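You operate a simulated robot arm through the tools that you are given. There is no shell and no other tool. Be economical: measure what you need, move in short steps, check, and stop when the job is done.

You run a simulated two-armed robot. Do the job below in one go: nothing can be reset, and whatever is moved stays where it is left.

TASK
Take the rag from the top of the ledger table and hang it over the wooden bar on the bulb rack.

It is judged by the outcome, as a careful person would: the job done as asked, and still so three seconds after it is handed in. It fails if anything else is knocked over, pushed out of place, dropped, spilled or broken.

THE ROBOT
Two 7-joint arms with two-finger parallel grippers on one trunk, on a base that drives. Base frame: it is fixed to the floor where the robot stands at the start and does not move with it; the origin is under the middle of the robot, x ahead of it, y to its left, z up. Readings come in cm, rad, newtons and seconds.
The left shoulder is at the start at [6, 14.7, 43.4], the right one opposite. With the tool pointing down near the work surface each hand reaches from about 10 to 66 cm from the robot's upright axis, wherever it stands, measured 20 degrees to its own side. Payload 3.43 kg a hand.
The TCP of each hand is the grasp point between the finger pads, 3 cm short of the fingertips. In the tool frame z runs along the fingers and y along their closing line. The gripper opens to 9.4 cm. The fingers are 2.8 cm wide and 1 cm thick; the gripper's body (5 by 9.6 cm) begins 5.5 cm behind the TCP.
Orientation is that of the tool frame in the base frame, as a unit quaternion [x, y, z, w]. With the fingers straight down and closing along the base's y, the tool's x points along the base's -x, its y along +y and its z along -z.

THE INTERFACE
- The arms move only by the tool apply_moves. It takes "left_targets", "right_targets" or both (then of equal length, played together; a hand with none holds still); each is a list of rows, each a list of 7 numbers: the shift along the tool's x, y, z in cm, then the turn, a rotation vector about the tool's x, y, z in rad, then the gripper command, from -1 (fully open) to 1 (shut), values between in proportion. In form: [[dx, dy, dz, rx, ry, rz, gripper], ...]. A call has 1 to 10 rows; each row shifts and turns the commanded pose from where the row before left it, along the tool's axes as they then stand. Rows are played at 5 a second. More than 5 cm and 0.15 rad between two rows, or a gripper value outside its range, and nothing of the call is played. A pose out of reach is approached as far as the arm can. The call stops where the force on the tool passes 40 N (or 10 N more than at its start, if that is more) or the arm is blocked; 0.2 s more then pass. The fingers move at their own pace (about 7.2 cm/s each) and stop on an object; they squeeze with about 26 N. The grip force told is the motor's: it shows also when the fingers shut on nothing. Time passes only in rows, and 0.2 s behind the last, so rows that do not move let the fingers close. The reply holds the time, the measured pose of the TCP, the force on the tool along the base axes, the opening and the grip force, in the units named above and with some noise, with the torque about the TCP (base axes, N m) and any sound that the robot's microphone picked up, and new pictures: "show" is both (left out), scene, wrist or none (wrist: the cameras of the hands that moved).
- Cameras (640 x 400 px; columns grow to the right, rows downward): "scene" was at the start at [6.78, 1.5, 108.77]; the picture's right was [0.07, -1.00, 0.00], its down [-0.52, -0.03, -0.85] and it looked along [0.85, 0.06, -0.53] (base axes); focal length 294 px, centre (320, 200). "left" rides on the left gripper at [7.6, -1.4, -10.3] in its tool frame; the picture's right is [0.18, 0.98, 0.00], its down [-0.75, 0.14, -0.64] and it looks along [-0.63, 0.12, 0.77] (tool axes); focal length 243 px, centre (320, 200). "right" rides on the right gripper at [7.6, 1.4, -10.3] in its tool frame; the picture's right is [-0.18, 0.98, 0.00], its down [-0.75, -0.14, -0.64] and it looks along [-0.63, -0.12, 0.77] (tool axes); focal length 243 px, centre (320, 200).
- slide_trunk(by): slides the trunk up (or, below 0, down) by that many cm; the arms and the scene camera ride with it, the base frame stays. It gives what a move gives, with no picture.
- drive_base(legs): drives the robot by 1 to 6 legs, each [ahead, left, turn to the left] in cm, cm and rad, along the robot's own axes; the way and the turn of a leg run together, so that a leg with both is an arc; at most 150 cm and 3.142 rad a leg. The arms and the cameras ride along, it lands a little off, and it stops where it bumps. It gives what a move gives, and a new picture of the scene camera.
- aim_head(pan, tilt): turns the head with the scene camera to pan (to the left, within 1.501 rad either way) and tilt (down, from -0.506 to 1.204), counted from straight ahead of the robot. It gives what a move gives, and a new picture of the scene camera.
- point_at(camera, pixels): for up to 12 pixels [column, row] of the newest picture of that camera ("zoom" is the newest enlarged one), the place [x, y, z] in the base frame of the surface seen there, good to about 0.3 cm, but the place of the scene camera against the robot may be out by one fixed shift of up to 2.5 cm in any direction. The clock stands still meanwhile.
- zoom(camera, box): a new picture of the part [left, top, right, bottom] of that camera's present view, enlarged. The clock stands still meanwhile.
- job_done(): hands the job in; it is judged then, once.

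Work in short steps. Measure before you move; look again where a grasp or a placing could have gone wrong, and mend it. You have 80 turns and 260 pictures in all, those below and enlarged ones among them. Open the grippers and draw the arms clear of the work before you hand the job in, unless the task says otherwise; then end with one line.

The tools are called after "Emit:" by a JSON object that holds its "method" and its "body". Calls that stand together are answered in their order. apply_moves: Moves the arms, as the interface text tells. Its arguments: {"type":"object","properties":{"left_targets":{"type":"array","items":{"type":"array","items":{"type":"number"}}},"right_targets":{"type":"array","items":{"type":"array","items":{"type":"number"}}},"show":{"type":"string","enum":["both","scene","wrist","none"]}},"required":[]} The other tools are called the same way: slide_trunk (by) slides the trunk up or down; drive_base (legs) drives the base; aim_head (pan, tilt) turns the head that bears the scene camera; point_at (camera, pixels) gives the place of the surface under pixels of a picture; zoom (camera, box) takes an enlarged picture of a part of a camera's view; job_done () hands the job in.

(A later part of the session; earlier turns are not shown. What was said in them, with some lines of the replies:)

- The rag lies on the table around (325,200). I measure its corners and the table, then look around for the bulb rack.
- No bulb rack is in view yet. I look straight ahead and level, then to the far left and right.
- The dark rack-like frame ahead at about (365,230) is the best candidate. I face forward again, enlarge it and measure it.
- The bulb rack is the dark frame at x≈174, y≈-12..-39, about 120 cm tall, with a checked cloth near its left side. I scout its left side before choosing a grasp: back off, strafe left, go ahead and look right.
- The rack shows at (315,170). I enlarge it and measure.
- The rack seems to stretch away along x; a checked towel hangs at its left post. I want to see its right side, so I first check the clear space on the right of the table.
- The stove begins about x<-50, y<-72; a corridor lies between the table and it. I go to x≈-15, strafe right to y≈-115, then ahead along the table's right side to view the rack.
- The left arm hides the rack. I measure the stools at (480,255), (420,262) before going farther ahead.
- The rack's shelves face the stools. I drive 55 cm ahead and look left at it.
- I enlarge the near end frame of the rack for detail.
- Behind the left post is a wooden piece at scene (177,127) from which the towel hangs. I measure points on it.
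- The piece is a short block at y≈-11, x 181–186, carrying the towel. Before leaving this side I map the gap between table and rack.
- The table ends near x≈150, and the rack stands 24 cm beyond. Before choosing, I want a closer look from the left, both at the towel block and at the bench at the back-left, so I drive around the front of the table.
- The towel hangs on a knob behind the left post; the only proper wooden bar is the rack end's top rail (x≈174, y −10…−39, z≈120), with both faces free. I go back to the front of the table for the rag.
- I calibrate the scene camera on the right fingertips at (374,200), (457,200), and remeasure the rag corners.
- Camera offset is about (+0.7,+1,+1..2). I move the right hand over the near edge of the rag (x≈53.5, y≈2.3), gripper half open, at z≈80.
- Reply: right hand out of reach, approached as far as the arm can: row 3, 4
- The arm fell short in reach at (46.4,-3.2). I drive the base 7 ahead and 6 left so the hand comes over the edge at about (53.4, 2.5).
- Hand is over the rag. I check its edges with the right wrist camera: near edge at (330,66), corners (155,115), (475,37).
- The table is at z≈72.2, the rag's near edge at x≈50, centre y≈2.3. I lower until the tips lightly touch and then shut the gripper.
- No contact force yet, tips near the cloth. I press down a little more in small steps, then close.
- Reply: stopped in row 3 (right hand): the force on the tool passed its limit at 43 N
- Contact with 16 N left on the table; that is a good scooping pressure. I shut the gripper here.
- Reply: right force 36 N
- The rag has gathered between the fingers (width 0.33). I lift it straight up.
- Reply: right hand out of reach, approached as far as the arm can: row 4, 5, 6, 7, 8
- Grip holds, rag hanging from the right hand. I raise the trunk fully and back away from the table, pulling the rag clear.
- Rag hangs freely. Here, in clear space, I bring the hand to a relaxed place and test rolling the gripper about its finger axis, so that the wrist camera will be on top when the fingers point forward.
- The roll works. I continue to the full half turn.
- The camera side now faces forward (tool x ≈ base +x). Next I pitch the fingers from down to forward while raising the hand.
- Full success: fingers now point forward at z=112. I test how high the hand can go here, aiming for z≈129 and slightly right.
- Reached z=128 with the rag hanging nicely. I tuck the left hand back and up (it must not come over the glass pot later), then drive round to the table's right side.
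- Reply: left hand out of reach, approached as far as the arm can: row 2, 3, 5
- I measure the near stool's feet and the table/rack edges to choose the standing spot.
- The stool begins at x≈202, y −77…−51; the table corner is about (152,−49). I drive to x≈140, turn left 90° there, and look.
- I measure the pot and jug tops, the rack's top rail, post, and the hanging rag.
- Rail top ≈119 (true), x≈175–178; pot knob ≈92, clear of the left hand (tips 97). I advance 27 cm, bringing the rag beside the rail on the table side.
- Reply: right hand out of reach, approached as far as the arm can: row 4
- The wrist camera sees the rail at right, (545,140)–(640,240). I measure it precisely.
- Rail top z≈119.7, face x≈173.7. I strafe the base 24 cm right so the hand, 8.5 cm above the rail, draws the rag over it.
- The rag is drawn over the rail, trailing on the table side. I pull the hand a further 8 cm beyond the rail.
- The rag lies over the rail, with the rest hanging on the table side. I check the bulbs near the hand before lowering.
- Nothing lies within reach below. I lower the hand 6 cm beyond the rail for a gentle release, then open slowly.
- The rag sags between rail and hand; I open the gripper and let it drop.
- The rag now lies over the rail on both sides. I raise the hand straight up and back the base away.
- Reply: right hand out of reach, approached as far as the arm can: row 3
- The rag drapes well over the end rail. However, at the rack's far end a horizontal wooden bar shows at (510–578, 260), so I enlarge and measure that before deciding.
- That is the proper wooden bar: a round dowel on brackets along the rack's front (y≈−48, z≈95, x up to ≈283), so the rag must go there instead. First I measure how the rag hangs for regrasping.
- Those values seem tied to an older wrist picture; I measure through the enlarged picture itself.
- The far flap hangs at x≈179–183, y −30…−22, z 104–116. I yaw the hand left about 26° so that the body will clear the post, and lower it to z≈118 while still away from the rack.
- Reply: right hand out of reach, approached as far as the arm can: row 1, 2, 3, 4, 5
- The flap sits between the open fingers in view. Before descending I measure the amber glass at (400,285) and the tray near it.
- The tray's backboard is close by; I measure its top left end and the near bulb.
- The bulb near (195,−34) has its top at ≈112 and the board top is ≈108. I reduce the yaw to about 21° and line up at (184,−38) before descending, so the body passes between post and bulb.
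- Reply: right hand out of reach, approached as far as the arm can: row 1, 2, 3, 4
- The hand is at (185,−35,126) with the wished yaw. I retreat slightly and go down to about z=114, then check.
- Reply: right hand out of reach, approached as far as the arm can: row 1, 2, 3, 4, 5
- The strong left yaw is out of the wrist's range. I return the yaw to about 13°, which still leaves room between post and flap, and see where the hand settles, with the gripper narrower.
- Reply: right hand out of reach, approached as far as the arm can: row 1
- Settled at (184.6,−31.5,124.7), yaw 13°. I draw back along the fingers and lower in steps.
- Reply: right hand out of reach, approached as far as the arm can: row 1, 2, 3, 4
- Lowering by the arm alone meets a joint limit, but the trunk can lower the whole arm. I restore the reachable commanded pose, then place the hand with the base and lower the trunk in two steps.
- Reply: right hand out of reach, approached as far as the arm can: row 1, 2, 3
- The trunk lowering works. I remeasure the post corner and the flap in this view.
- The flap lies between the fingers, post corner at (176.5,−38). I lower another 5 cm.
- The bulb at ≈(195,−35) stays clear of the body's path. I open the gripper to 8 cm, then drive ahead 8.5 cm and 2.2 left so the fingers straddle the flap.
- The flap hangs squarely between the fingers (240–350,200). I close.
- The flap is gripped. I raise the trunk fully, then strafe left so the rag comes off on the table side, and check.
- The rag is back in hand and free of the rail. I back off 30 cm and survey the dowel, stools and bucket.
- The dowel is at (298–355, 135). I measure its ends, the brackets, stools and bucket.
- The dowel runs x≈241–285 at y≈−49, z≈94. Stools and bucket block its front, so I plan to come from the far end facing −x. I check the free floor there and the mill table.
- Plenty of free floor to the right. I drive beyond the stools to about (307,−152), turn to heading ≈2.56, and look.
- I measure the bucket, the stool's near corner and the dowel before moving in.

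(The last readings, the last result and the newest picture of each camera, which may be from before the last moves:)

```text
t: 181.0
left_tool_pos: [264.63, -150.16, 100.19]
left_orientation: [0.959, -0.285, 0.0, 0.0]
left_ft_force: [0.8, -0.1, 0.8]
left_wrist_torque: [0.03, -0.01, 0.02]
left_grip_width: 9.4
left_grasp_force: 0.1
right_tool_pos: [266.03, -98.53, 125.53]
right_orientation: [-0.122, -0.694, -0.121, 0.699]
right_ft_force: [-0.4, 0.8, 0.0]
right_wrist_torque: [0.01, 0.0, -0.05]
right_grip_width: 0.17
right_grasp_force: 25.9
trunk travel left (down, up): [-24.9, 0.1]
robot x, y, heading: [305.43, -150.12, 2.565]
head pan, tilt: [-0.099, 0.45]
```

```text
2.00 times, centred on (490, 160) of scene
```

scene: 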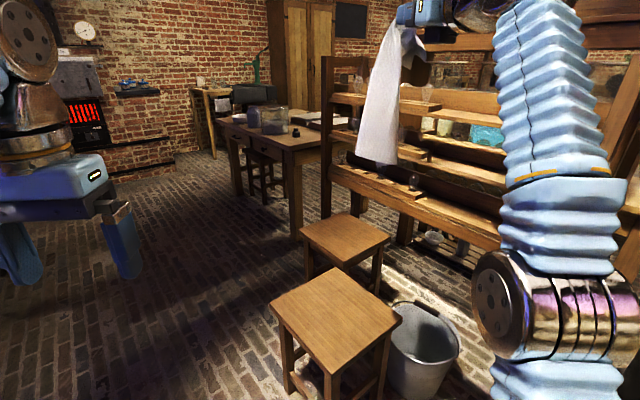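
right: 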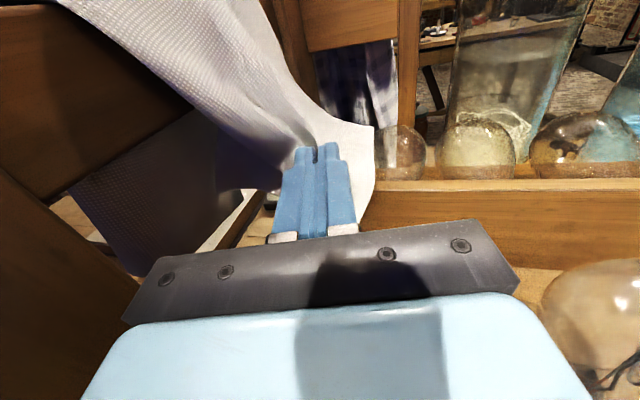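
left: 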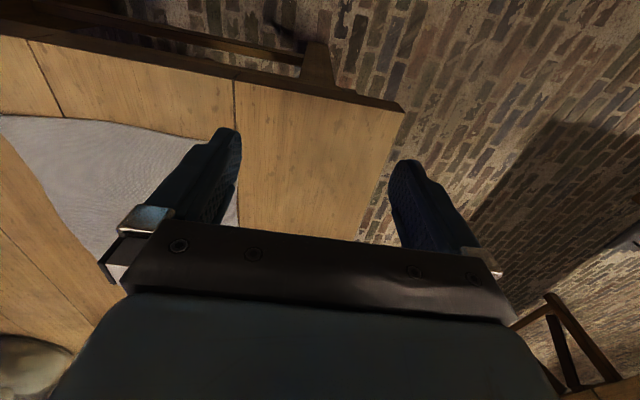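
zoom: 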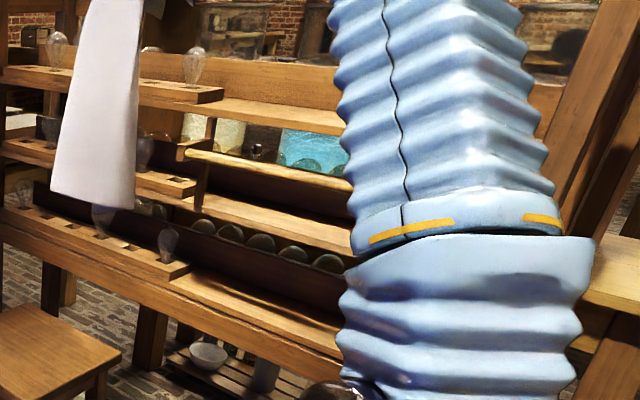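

Clearances suffice (stool corner x≈266, bucket to x≈280). I move in so the rag hangs just in front of the dowel at about (270,−66), and lower the trunk to bring the hand to z≈104.

Emit:
{"method": "drive_base", "body": {"legs": [[14.5, -29.4, 0]]}}

Emit:
{"method": "slide_trunk", "body": {"by": -15}}

Emit:
{"method": "zoom", "body": {"camera": "right", "box": [0, 0, 640, 400]}}

```text
t: 183.2
left_tool_pos: [268.79, -117.23, 100.2]
left_orientation: [0.959, -0.285, -0.001, -0.001]
left_ft_force: [-1.0, -0.1, 0.2]
left_wrist_torque: [0.03, -0.01, -0.01]
left_grip_width: 9.42
left_grasp_force: 0.0
right_tool_pos: [270.22, -65.47, 125.52]
right_orientation: [-0.122, -0.694, -0.121, 0.699]
right_ft_force: [0.3, -1.4, -0.5]
right_wrist_torque: [0.03, 0.01, 0.0]
right_grip_width: 0.17
right_grasp_force: 25.3
trunk travel left (down, up): [-24.9, 0.1]
robot x, y, heading: [309.44, -116.85, 2.56]
head pan, tilt: [-0.099, 0.45]
```

scene: 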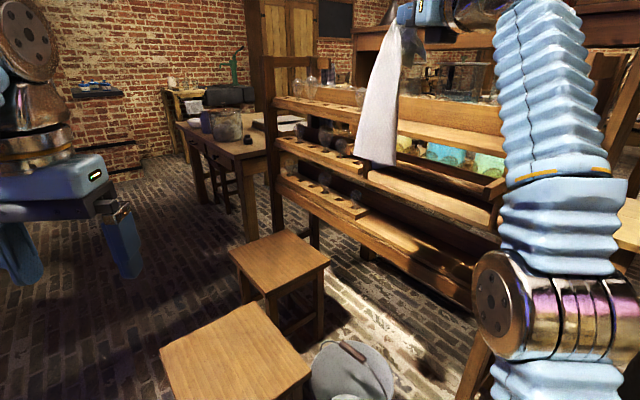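

```text
t: 184.9
left_tool_pos: [268.81, -117.2, 85.2]
left_orientation: [0.959, -0.285, 0.0, 0.0]
left_ft_force: [0.3, -0.3, 0.0]
left_wrist_torque: [0.01, 0.01, 0.0]
left_grip_width: 9.4
left_grasp_force: 0.1
right_tool_pos: [270.33, -65.58, 110.55]
right_orientation: [-0.122, -0.694, -0.121, 0.699]
right_ft_force: [0.1, -0.2, -0.7]
right_wrist_torque: [0.01, 0.02, -0.03]
right_grip_width: 0.15
right_grasp_force: 25.8
trunk travel left (down, up): [-9.9, 15.1]
robot x, y, heading: [309.47, -116.95, 2.562]
head pan, tilt: [-0.099, 0.45]
```

```text
1.00 times, centred on (320, 200) of right (not enlarged: the box is as wide or as high as the picture)
```

zoom: 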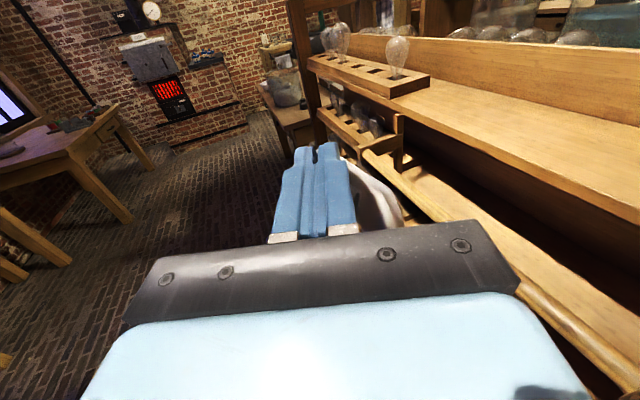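

The wrist view shows the dowel at lower right (580,330) and its left bracket at (398,130). I measure them and the shelf edge.

Emit:
{"method": "point_at", "body": {"camera": "zoom", "pixels": [[580, 325], [610, 355], [545, 290], [400, 165], [400, 120], [370, 140], [500, 135], [560, 160], [520, 240], [425, 85], [395, 45]]}}

```text
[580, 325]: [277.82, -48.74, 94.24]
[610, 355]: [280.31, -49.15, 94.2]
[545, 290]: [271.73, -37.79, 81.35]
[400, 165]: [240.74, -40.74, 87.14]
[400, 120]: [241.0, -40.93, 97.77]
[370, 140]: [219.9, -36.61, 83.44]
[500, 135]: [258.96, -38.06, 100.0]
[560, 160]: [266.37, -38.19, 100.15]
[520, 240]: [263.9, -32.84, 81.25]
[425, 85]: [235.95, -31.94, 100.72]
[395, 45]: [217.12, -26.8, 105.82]
```

Dowel confirmed: y≈−49, top ≈95; shelf edge y≈−38 at z≈100. I lower to z≈103.5 and strafe 21 cm toward the rack, drawing the rag over the dowel.

Emit:
{"method": "slide_trunk", "body": {"by": -7}}

Emit:
{"method": "drive_base", "body": {"legs": [[5.7, -8.8, 0], [5.6, -8.6, 0]]}}

Emit:
{"method": "zoom", "body": {"camera": "right", "box": [0, 0, 640, 400]}}

Emit:
{"method": "aim_head", "body": {"pan": -0.3, "tilt": 0.45}}

```text
t: 186.0
left_tool_pos: [268.78, -117.29, 78.13]
left_orientation: [0.959, -0.284, 0.001, 0.0]
left_ft_force: [0.8, 0.5, -0.3]
left_wrist_torque: [-0.01, 0.0, 0.0]
left_grip_width: 9.37
left_grasp_force: 0.1
right_tool_pos: [270.25, -65.67, 103.67]
right_orientation: [-0.122, -0.694, -0.122, 0.699]
right_ft_force: [-0.8, -0.2, 0.2]
right_wrist_torque: [-0.03, -0.04, -0.06]
right_grip_width: 0.17
right_grasp_force: 26.1
trunk travel left (down, up): [-2.9, 22.1]
robot x, y, heading: [309.64, -117.36, 2.562]
head pan, tilt: [-0.099, 0.45]
```

```text
t: 187.9
left_tool_pos: [268.79, -96.47, 78.14]
left_orientation: [0.959, -0.284, 0.0, 0.0]
left_ft_force: [0.4, -0.4, -0.5]
left_wrist_torque: [0.0, 0.01, -0.03]
left_grip_width: 9.4
left_grasp_force: 0.1
right_tool_pos: [270.06, -44.75, 103.57]
right_orientation: [-0.121, -0.694, -0.12, 0.699]
right_ft_force: [-0.2, 0.8, -0.1]
right_wrist_torque: [0.03, -0.02, 0.01]
right_grip_width: 0.2
right_grasp_force: 26.0
trunk travel left (down, up): [-2.9, 22.1]
robot x, y, heading: [309.7, -96.37, 2.567]
head pan, tilt: [-0.099, 0.45]
```

scene: 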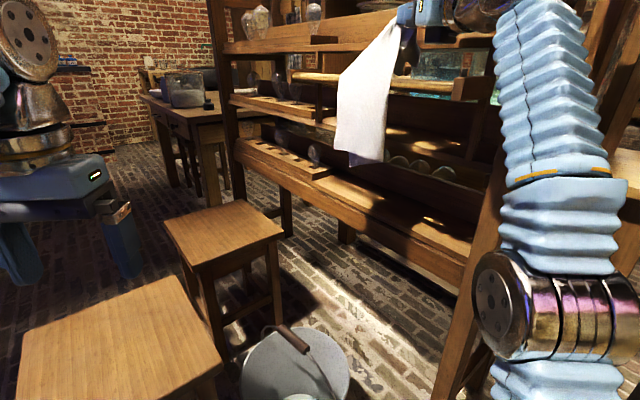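

```text
1.00 times, centred on (320, 200) of right (not enlarged: the box is as wide or as high as the picture)
```

zoom: 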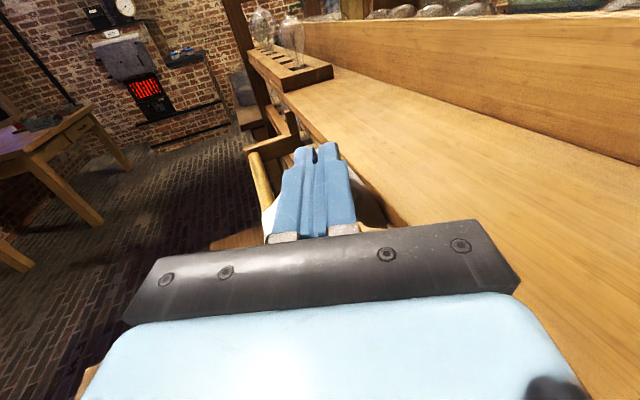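

```text
t: 188.6
left_tool_pos: [268.7, -96.48, 78.15]
left_orientation: [0.959, -0.285, 0.0, 0.0]
left_ft_force: [-0.2, 0.5, 0.0]
left_wrist_torque: [0.0, 0.0, -0.01]
left_grip_width: 9.4
left_grasp_force: 0.0
right_tool_pos: [270.11, -44.76, 103.48]
right_orientation: [-0.121, -0.695, -0.121, 0.699]
right_ft_force: [0.6, -0.2, -0.2]
right_wrist_torque: [0.0, -0.02, -0.03]
right_grip_width: 0.16
right_grasp_force: 25.9
trunk travel left (down, up): [-2.9, 22.1]
robot x, y, heading: [309.63, -96.23, 2.567]
head pan, tilt: [-0.3, 0.45]
```

scene: 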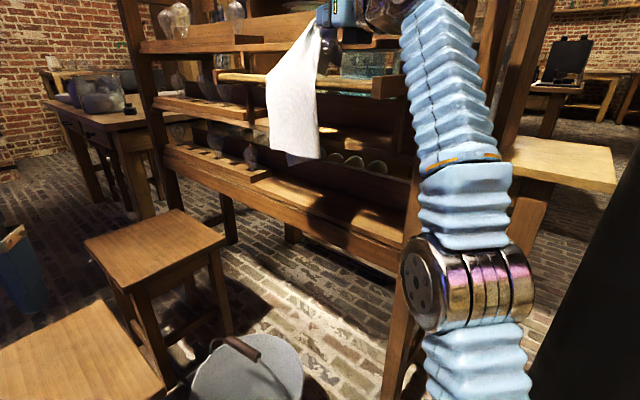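

The rag passes over the dowel. I measure how much hangs in front.

Emit:
{"method": "zoom", "body": {"camera": "scene", "box": [210, 0, 450, 170]}}

Emit:
{"method": "point_at", "body": {"camera": "scene", "pixels": [[305, 155], [275, 148], [280, 80], [315, 80], [293, 163], [305, 45]]}}

```text
2.35 times, centred on (330, 85) of scene
```

zoom: 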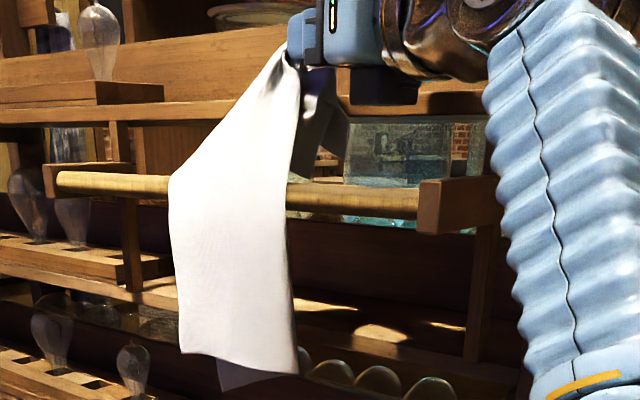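

```text
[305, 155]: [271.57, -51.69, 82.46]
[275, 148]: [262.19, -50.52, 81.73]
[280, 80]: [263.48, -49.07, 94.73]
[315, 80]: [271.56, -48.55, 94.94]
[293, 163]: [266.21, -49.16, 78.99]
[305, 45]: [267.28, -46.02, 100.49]
```

About 13–15 cm hangs in front and about 15 cm will hang behind — balanced. I open the gripper.

Emit:
{"method": "apply_moves", "body": {"right_targets": [[0, 0, 0, 0, 0, 0, 0.6], [0, 0, 0, 0, 0, 0, 0.2], [0, 0, 0, 0, 0, 0, -0.1], [0, 0, 0, 0, 0, 0, -0.1], [0, 0, 0, 0, 0, 0, -0.1], [0, 0, 0, 0, 0, 0, -0.1]]}}

Emit:
{"method": "zoom", "body": {"camera": "scene", "box": [210, 0, 450, 170]}}

```text
t: 190.0
left_tool_pos: [268.65, -96.36, 78.16]
left_orientation: [0.959, -0.284, 0.0, -0.001]
left_ft_force: [-0.8, -0.4, 0.2]
left_wrist_torque: [0.01, -0.01, 0.02]
left_grip_width: 9.38
left_grasp_force: 0.1
right_tool_pos: [270.03, -44.62, 103.59]
right_orientation: [-0.12, -0.694, -0.12, 0.699]
right_ft_force: [0.3, 0.7, 0.5]
right_wrist_torque: [0.02, 0.02, 0.0]
right_grip_width: 5.17
right_grasp_force: 0.1
trunk travel left (down, up): [-2.9, 22.1]
robot x, y, heading: [309.4, -96.27, 2.567]
head pan, tilt: [-0.3, 0.45]
```

scene: 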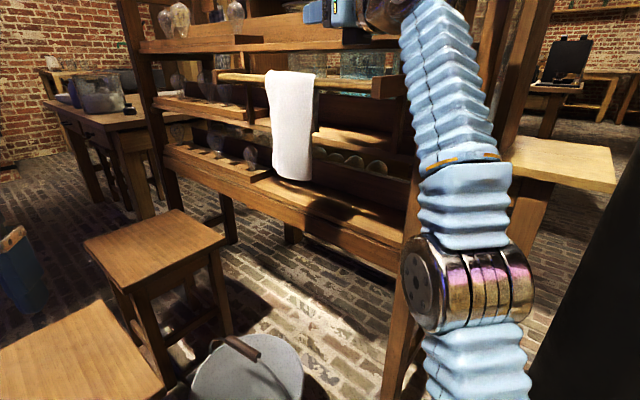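
right: 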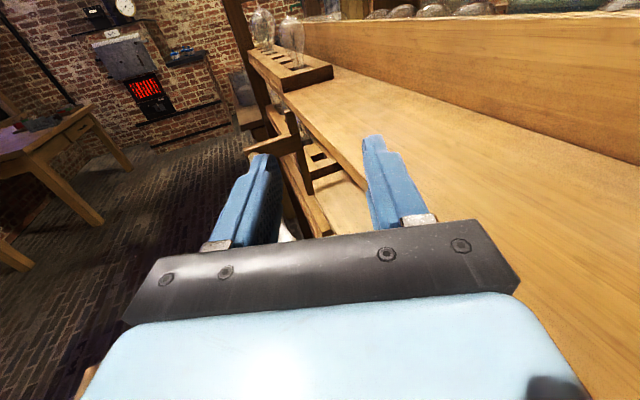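

```text
2.35 times, centred on (330, 85) of scene
```

zoom: 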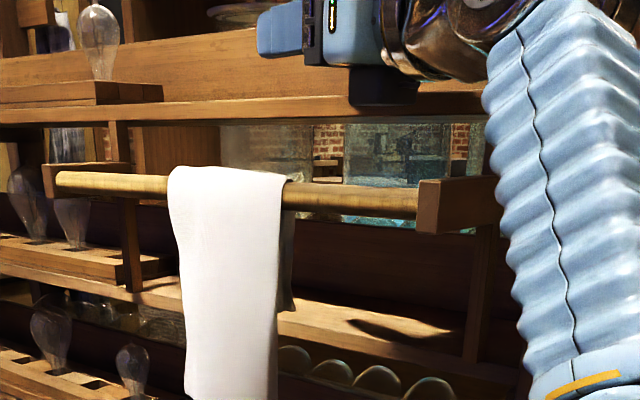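

The rag hangs over the dowel, somewhat longer in front. I raise the trunk, back away and check that it stays.

Emit:
{"method": "slide_trunk", "body": {"by": 12}}

Emit:
{"method": "drive_base", "body": {"legs": [[-17, 26, 0]]}}

Emit:
{"method": "zoom", "body": {"camera": "scene", "box": [260, 40, 460, 190]}}

```text
t: 191.5
left_tool_pos: [268.8, -96.39, 90.15]
left_orientation: [0.959, -0.284, 0.0, 0.0]
left_ft_force: [-0.3, 0.0, 0.3]
left_wrist_torque: [-0.01, -0.01, 0.0]
left_grip_width: 9.4
left_grasp_force: 0.0
right_tool_pos: [270.06, -44.83, 115.64]
right_orientation: [-0.121, -0.694, -0.12, 0.699]
right_ft_force: [0.8, -0.7, -0.7]
right_wrist_torque: [-0.02, 0.01, 0.01]
right_grip_width: 5.19
right_grasp_force: 0.0
trunk travel left (down, up): [-14.9, 10.1]
robot x, y, heading: [309.75, -95.52, 2.566]
head pan, tilt: [-0.3, 0.45]
```

```text
t: 193.6
left_tool_pos: [268.78, -127.34, 90.23]
left_orientation: [0.958, -0.285, -0.001, 0.0]
left_ft_force: [0.7, -0.2, -0.9]
left_wrist_torque: [-0.03, 0.03, -0.02]
left_grip_width: 9.42
left_grasp_force: 0.1
right_tool_pos: [270.38, -75.64, 115.6]
right_orientation: [-0.122, -0.694, -0.121, 0.699]
right_ft_force: [-0.5, -0.4, 0.4]
right_wrist_torque: [0.05, 0.01, -0.01]
right_grip_width: 5.16
right_grasp_force: 0.0
trunk travel left (down, up): [-14.9, 10.1]
robot x, y, heading: [309.67, -127.12, 2.56]
head pan, tilt: [-0.3, 0.45]
```

scene: 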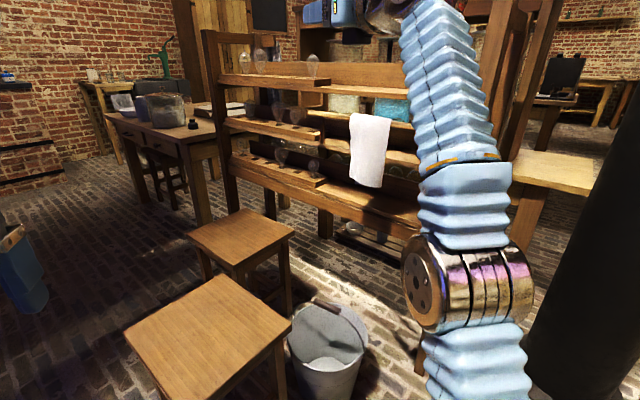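

```text
2.67 times, centred on (360, 115) of scene
```

zoom: 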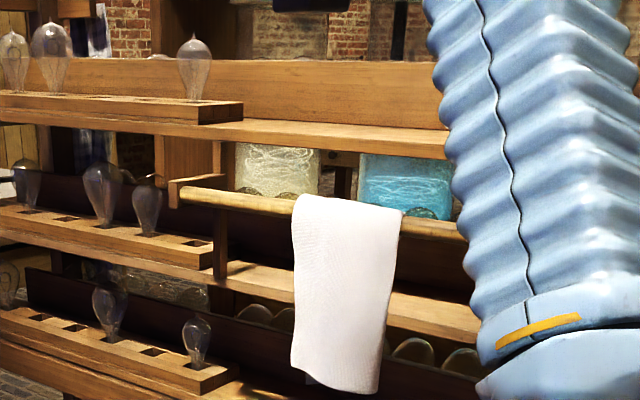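

I measure the front hem to see whether it is creeping, let a second pass, and compare.

Emit:
{"method": "point_at", "body": {"camera": "zoom", "pixels": [[340, 382], [300, 365], [345, 205], [385, 215], [392, 300]]}}

Emit:
{"method": "drive_base", "body": {"legs": [[-8, 14, 0]]}}

Emit:
{"method": "apply_moves", "body": {"right_targets": [[0, 0, 0, 0, 0, 0, -1], [0, 0, 0, 0, 0, 0, -1], [0, 0, 0, 0, 0, 0, -1], [0, 0, 0, 0, 0, 0, -1], [0, 0, 0, 0, 0, 0, -1], [0, 0, 0, 0, 0, 0, -1], [0, 0, 0, 0, 0, 0, -1], [0, 0, 0, 0, 0, 0, -1], [0, 0, 0, 0, 0, 0, -1], [0, 0, 0, 0, 0, 0, -1]], "show": "scene"}}

Emit:
{"method": "zoom", "body": {"camera": "scene", "box": [280, 50, 480, 190]}}

```text
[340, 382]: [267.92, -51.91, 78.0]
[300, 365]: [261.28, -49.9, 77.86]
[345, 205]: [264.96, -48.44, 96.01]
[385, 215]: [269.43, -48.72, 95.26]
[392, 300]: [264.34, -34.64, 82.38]
```

```text
t: 195.1
left_tool_pos: [267.91, -143.72, 90.13]
left_orientation: [0.959, -0.284, 0.0, 0.0]
left_ft_force: [0.6, 0.0, 0.4]
left_wrist_torque: [0.0, -0.01, 0.01]
left_grip_width: 9.4
left_grasp_force: 0.0
right_tool_pos: [269.4, -91.93, 115.54]
right_orientation: [-0.122, -0.694, -0.121, 0.699]
right_ft_force: [0.4, -0.1, 0.0]
right_wrist_torque: [0.03, -0.01, 0.02]
right_grip_width: 5.15
right_grasp_force: 0.1
trunk travel left (down, up): [-14.9, 10.1]
robot x, y, heading: [308.88, -143.43, 2.569]
head pan, tilt: [-0.3, 0.45]
```

scene: 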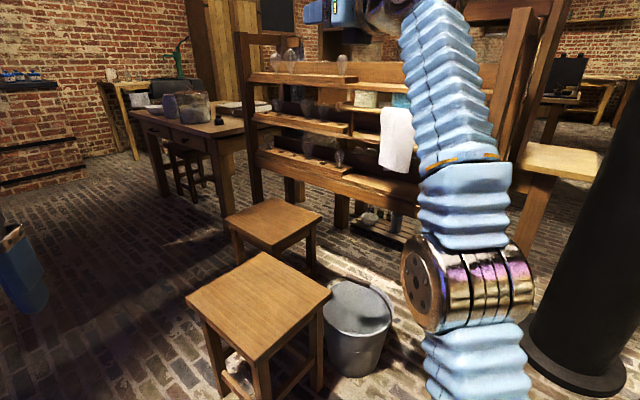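

```text
t: 197.3
left_tool_pos: [267.91, -143.7, 90.2]
left_orientation: [0.959, -0.284, -0.001, 0.001]
left_ft_force: [0.6, -0.4, -0.2]
left_wrist_torque: [-0.03, 0.02, 0.0]
left_grip_width: 9.4
left_grasp_force: 0.1
right_tool_pos: [269.43, -91.93, 115.62]
right_orientation: [-0.121, -0.694, -0.121, 0.699]
right_ft_force: [0.9, 0.2, -0.2]
right_wrist_torque: [-0.02, -0.05, 0.0]
right_grip_width: 9.44
right_grasp_force: 0.1
trunk travel left (down, up): [-14.9, 10.1]
robot x, y, heading: [308.86, -143.56, 2.567]
head pan, tilt: [-0.3, 0.45]
```

scene: 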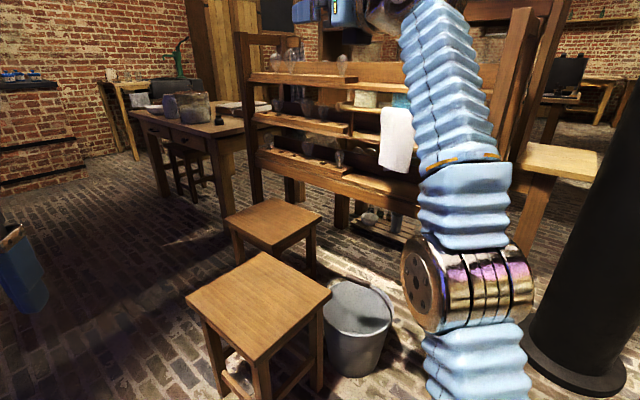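

```text
2.86 times, centred on (380, 120) of scene
```

zoom: 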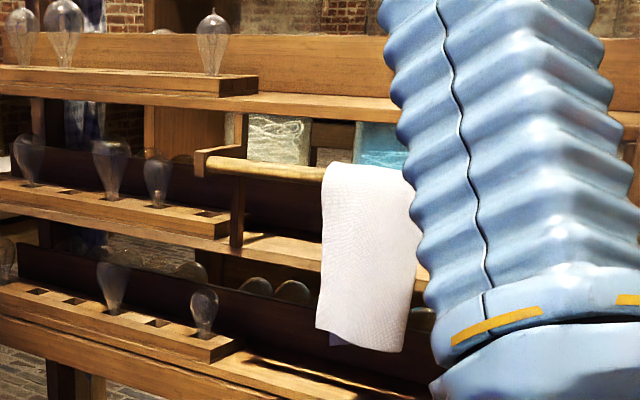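

Emit:
{"method": "point_at", "body": {"camera": "zoom", "pixels": [[360, 343], [322, 325], [365, 170], [345, 165]]}}

```text
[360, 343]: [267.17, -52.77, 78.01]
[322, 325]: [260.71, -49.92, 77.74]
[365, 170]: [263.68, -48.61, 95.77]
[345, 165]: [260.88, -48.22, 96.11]
```

The front hem has stayed at z≈78 for over three seconds, so the rag is hanging steadily over the dowel. Both grippers are open and clear, and nothing else has been disturbed, so I hand the job in.

Emit:
{"method": "job_done", "body": {}}

```text
The job is handed in.
```

The rag from the ledger table is hanging over the wooden dowel on the front of the bulb rack. I first hung it on the rack's end rail by mistake, then moved it to the dowel. It was still in place more than three seconds after I let go. I saw nothing else knocked over or moved.
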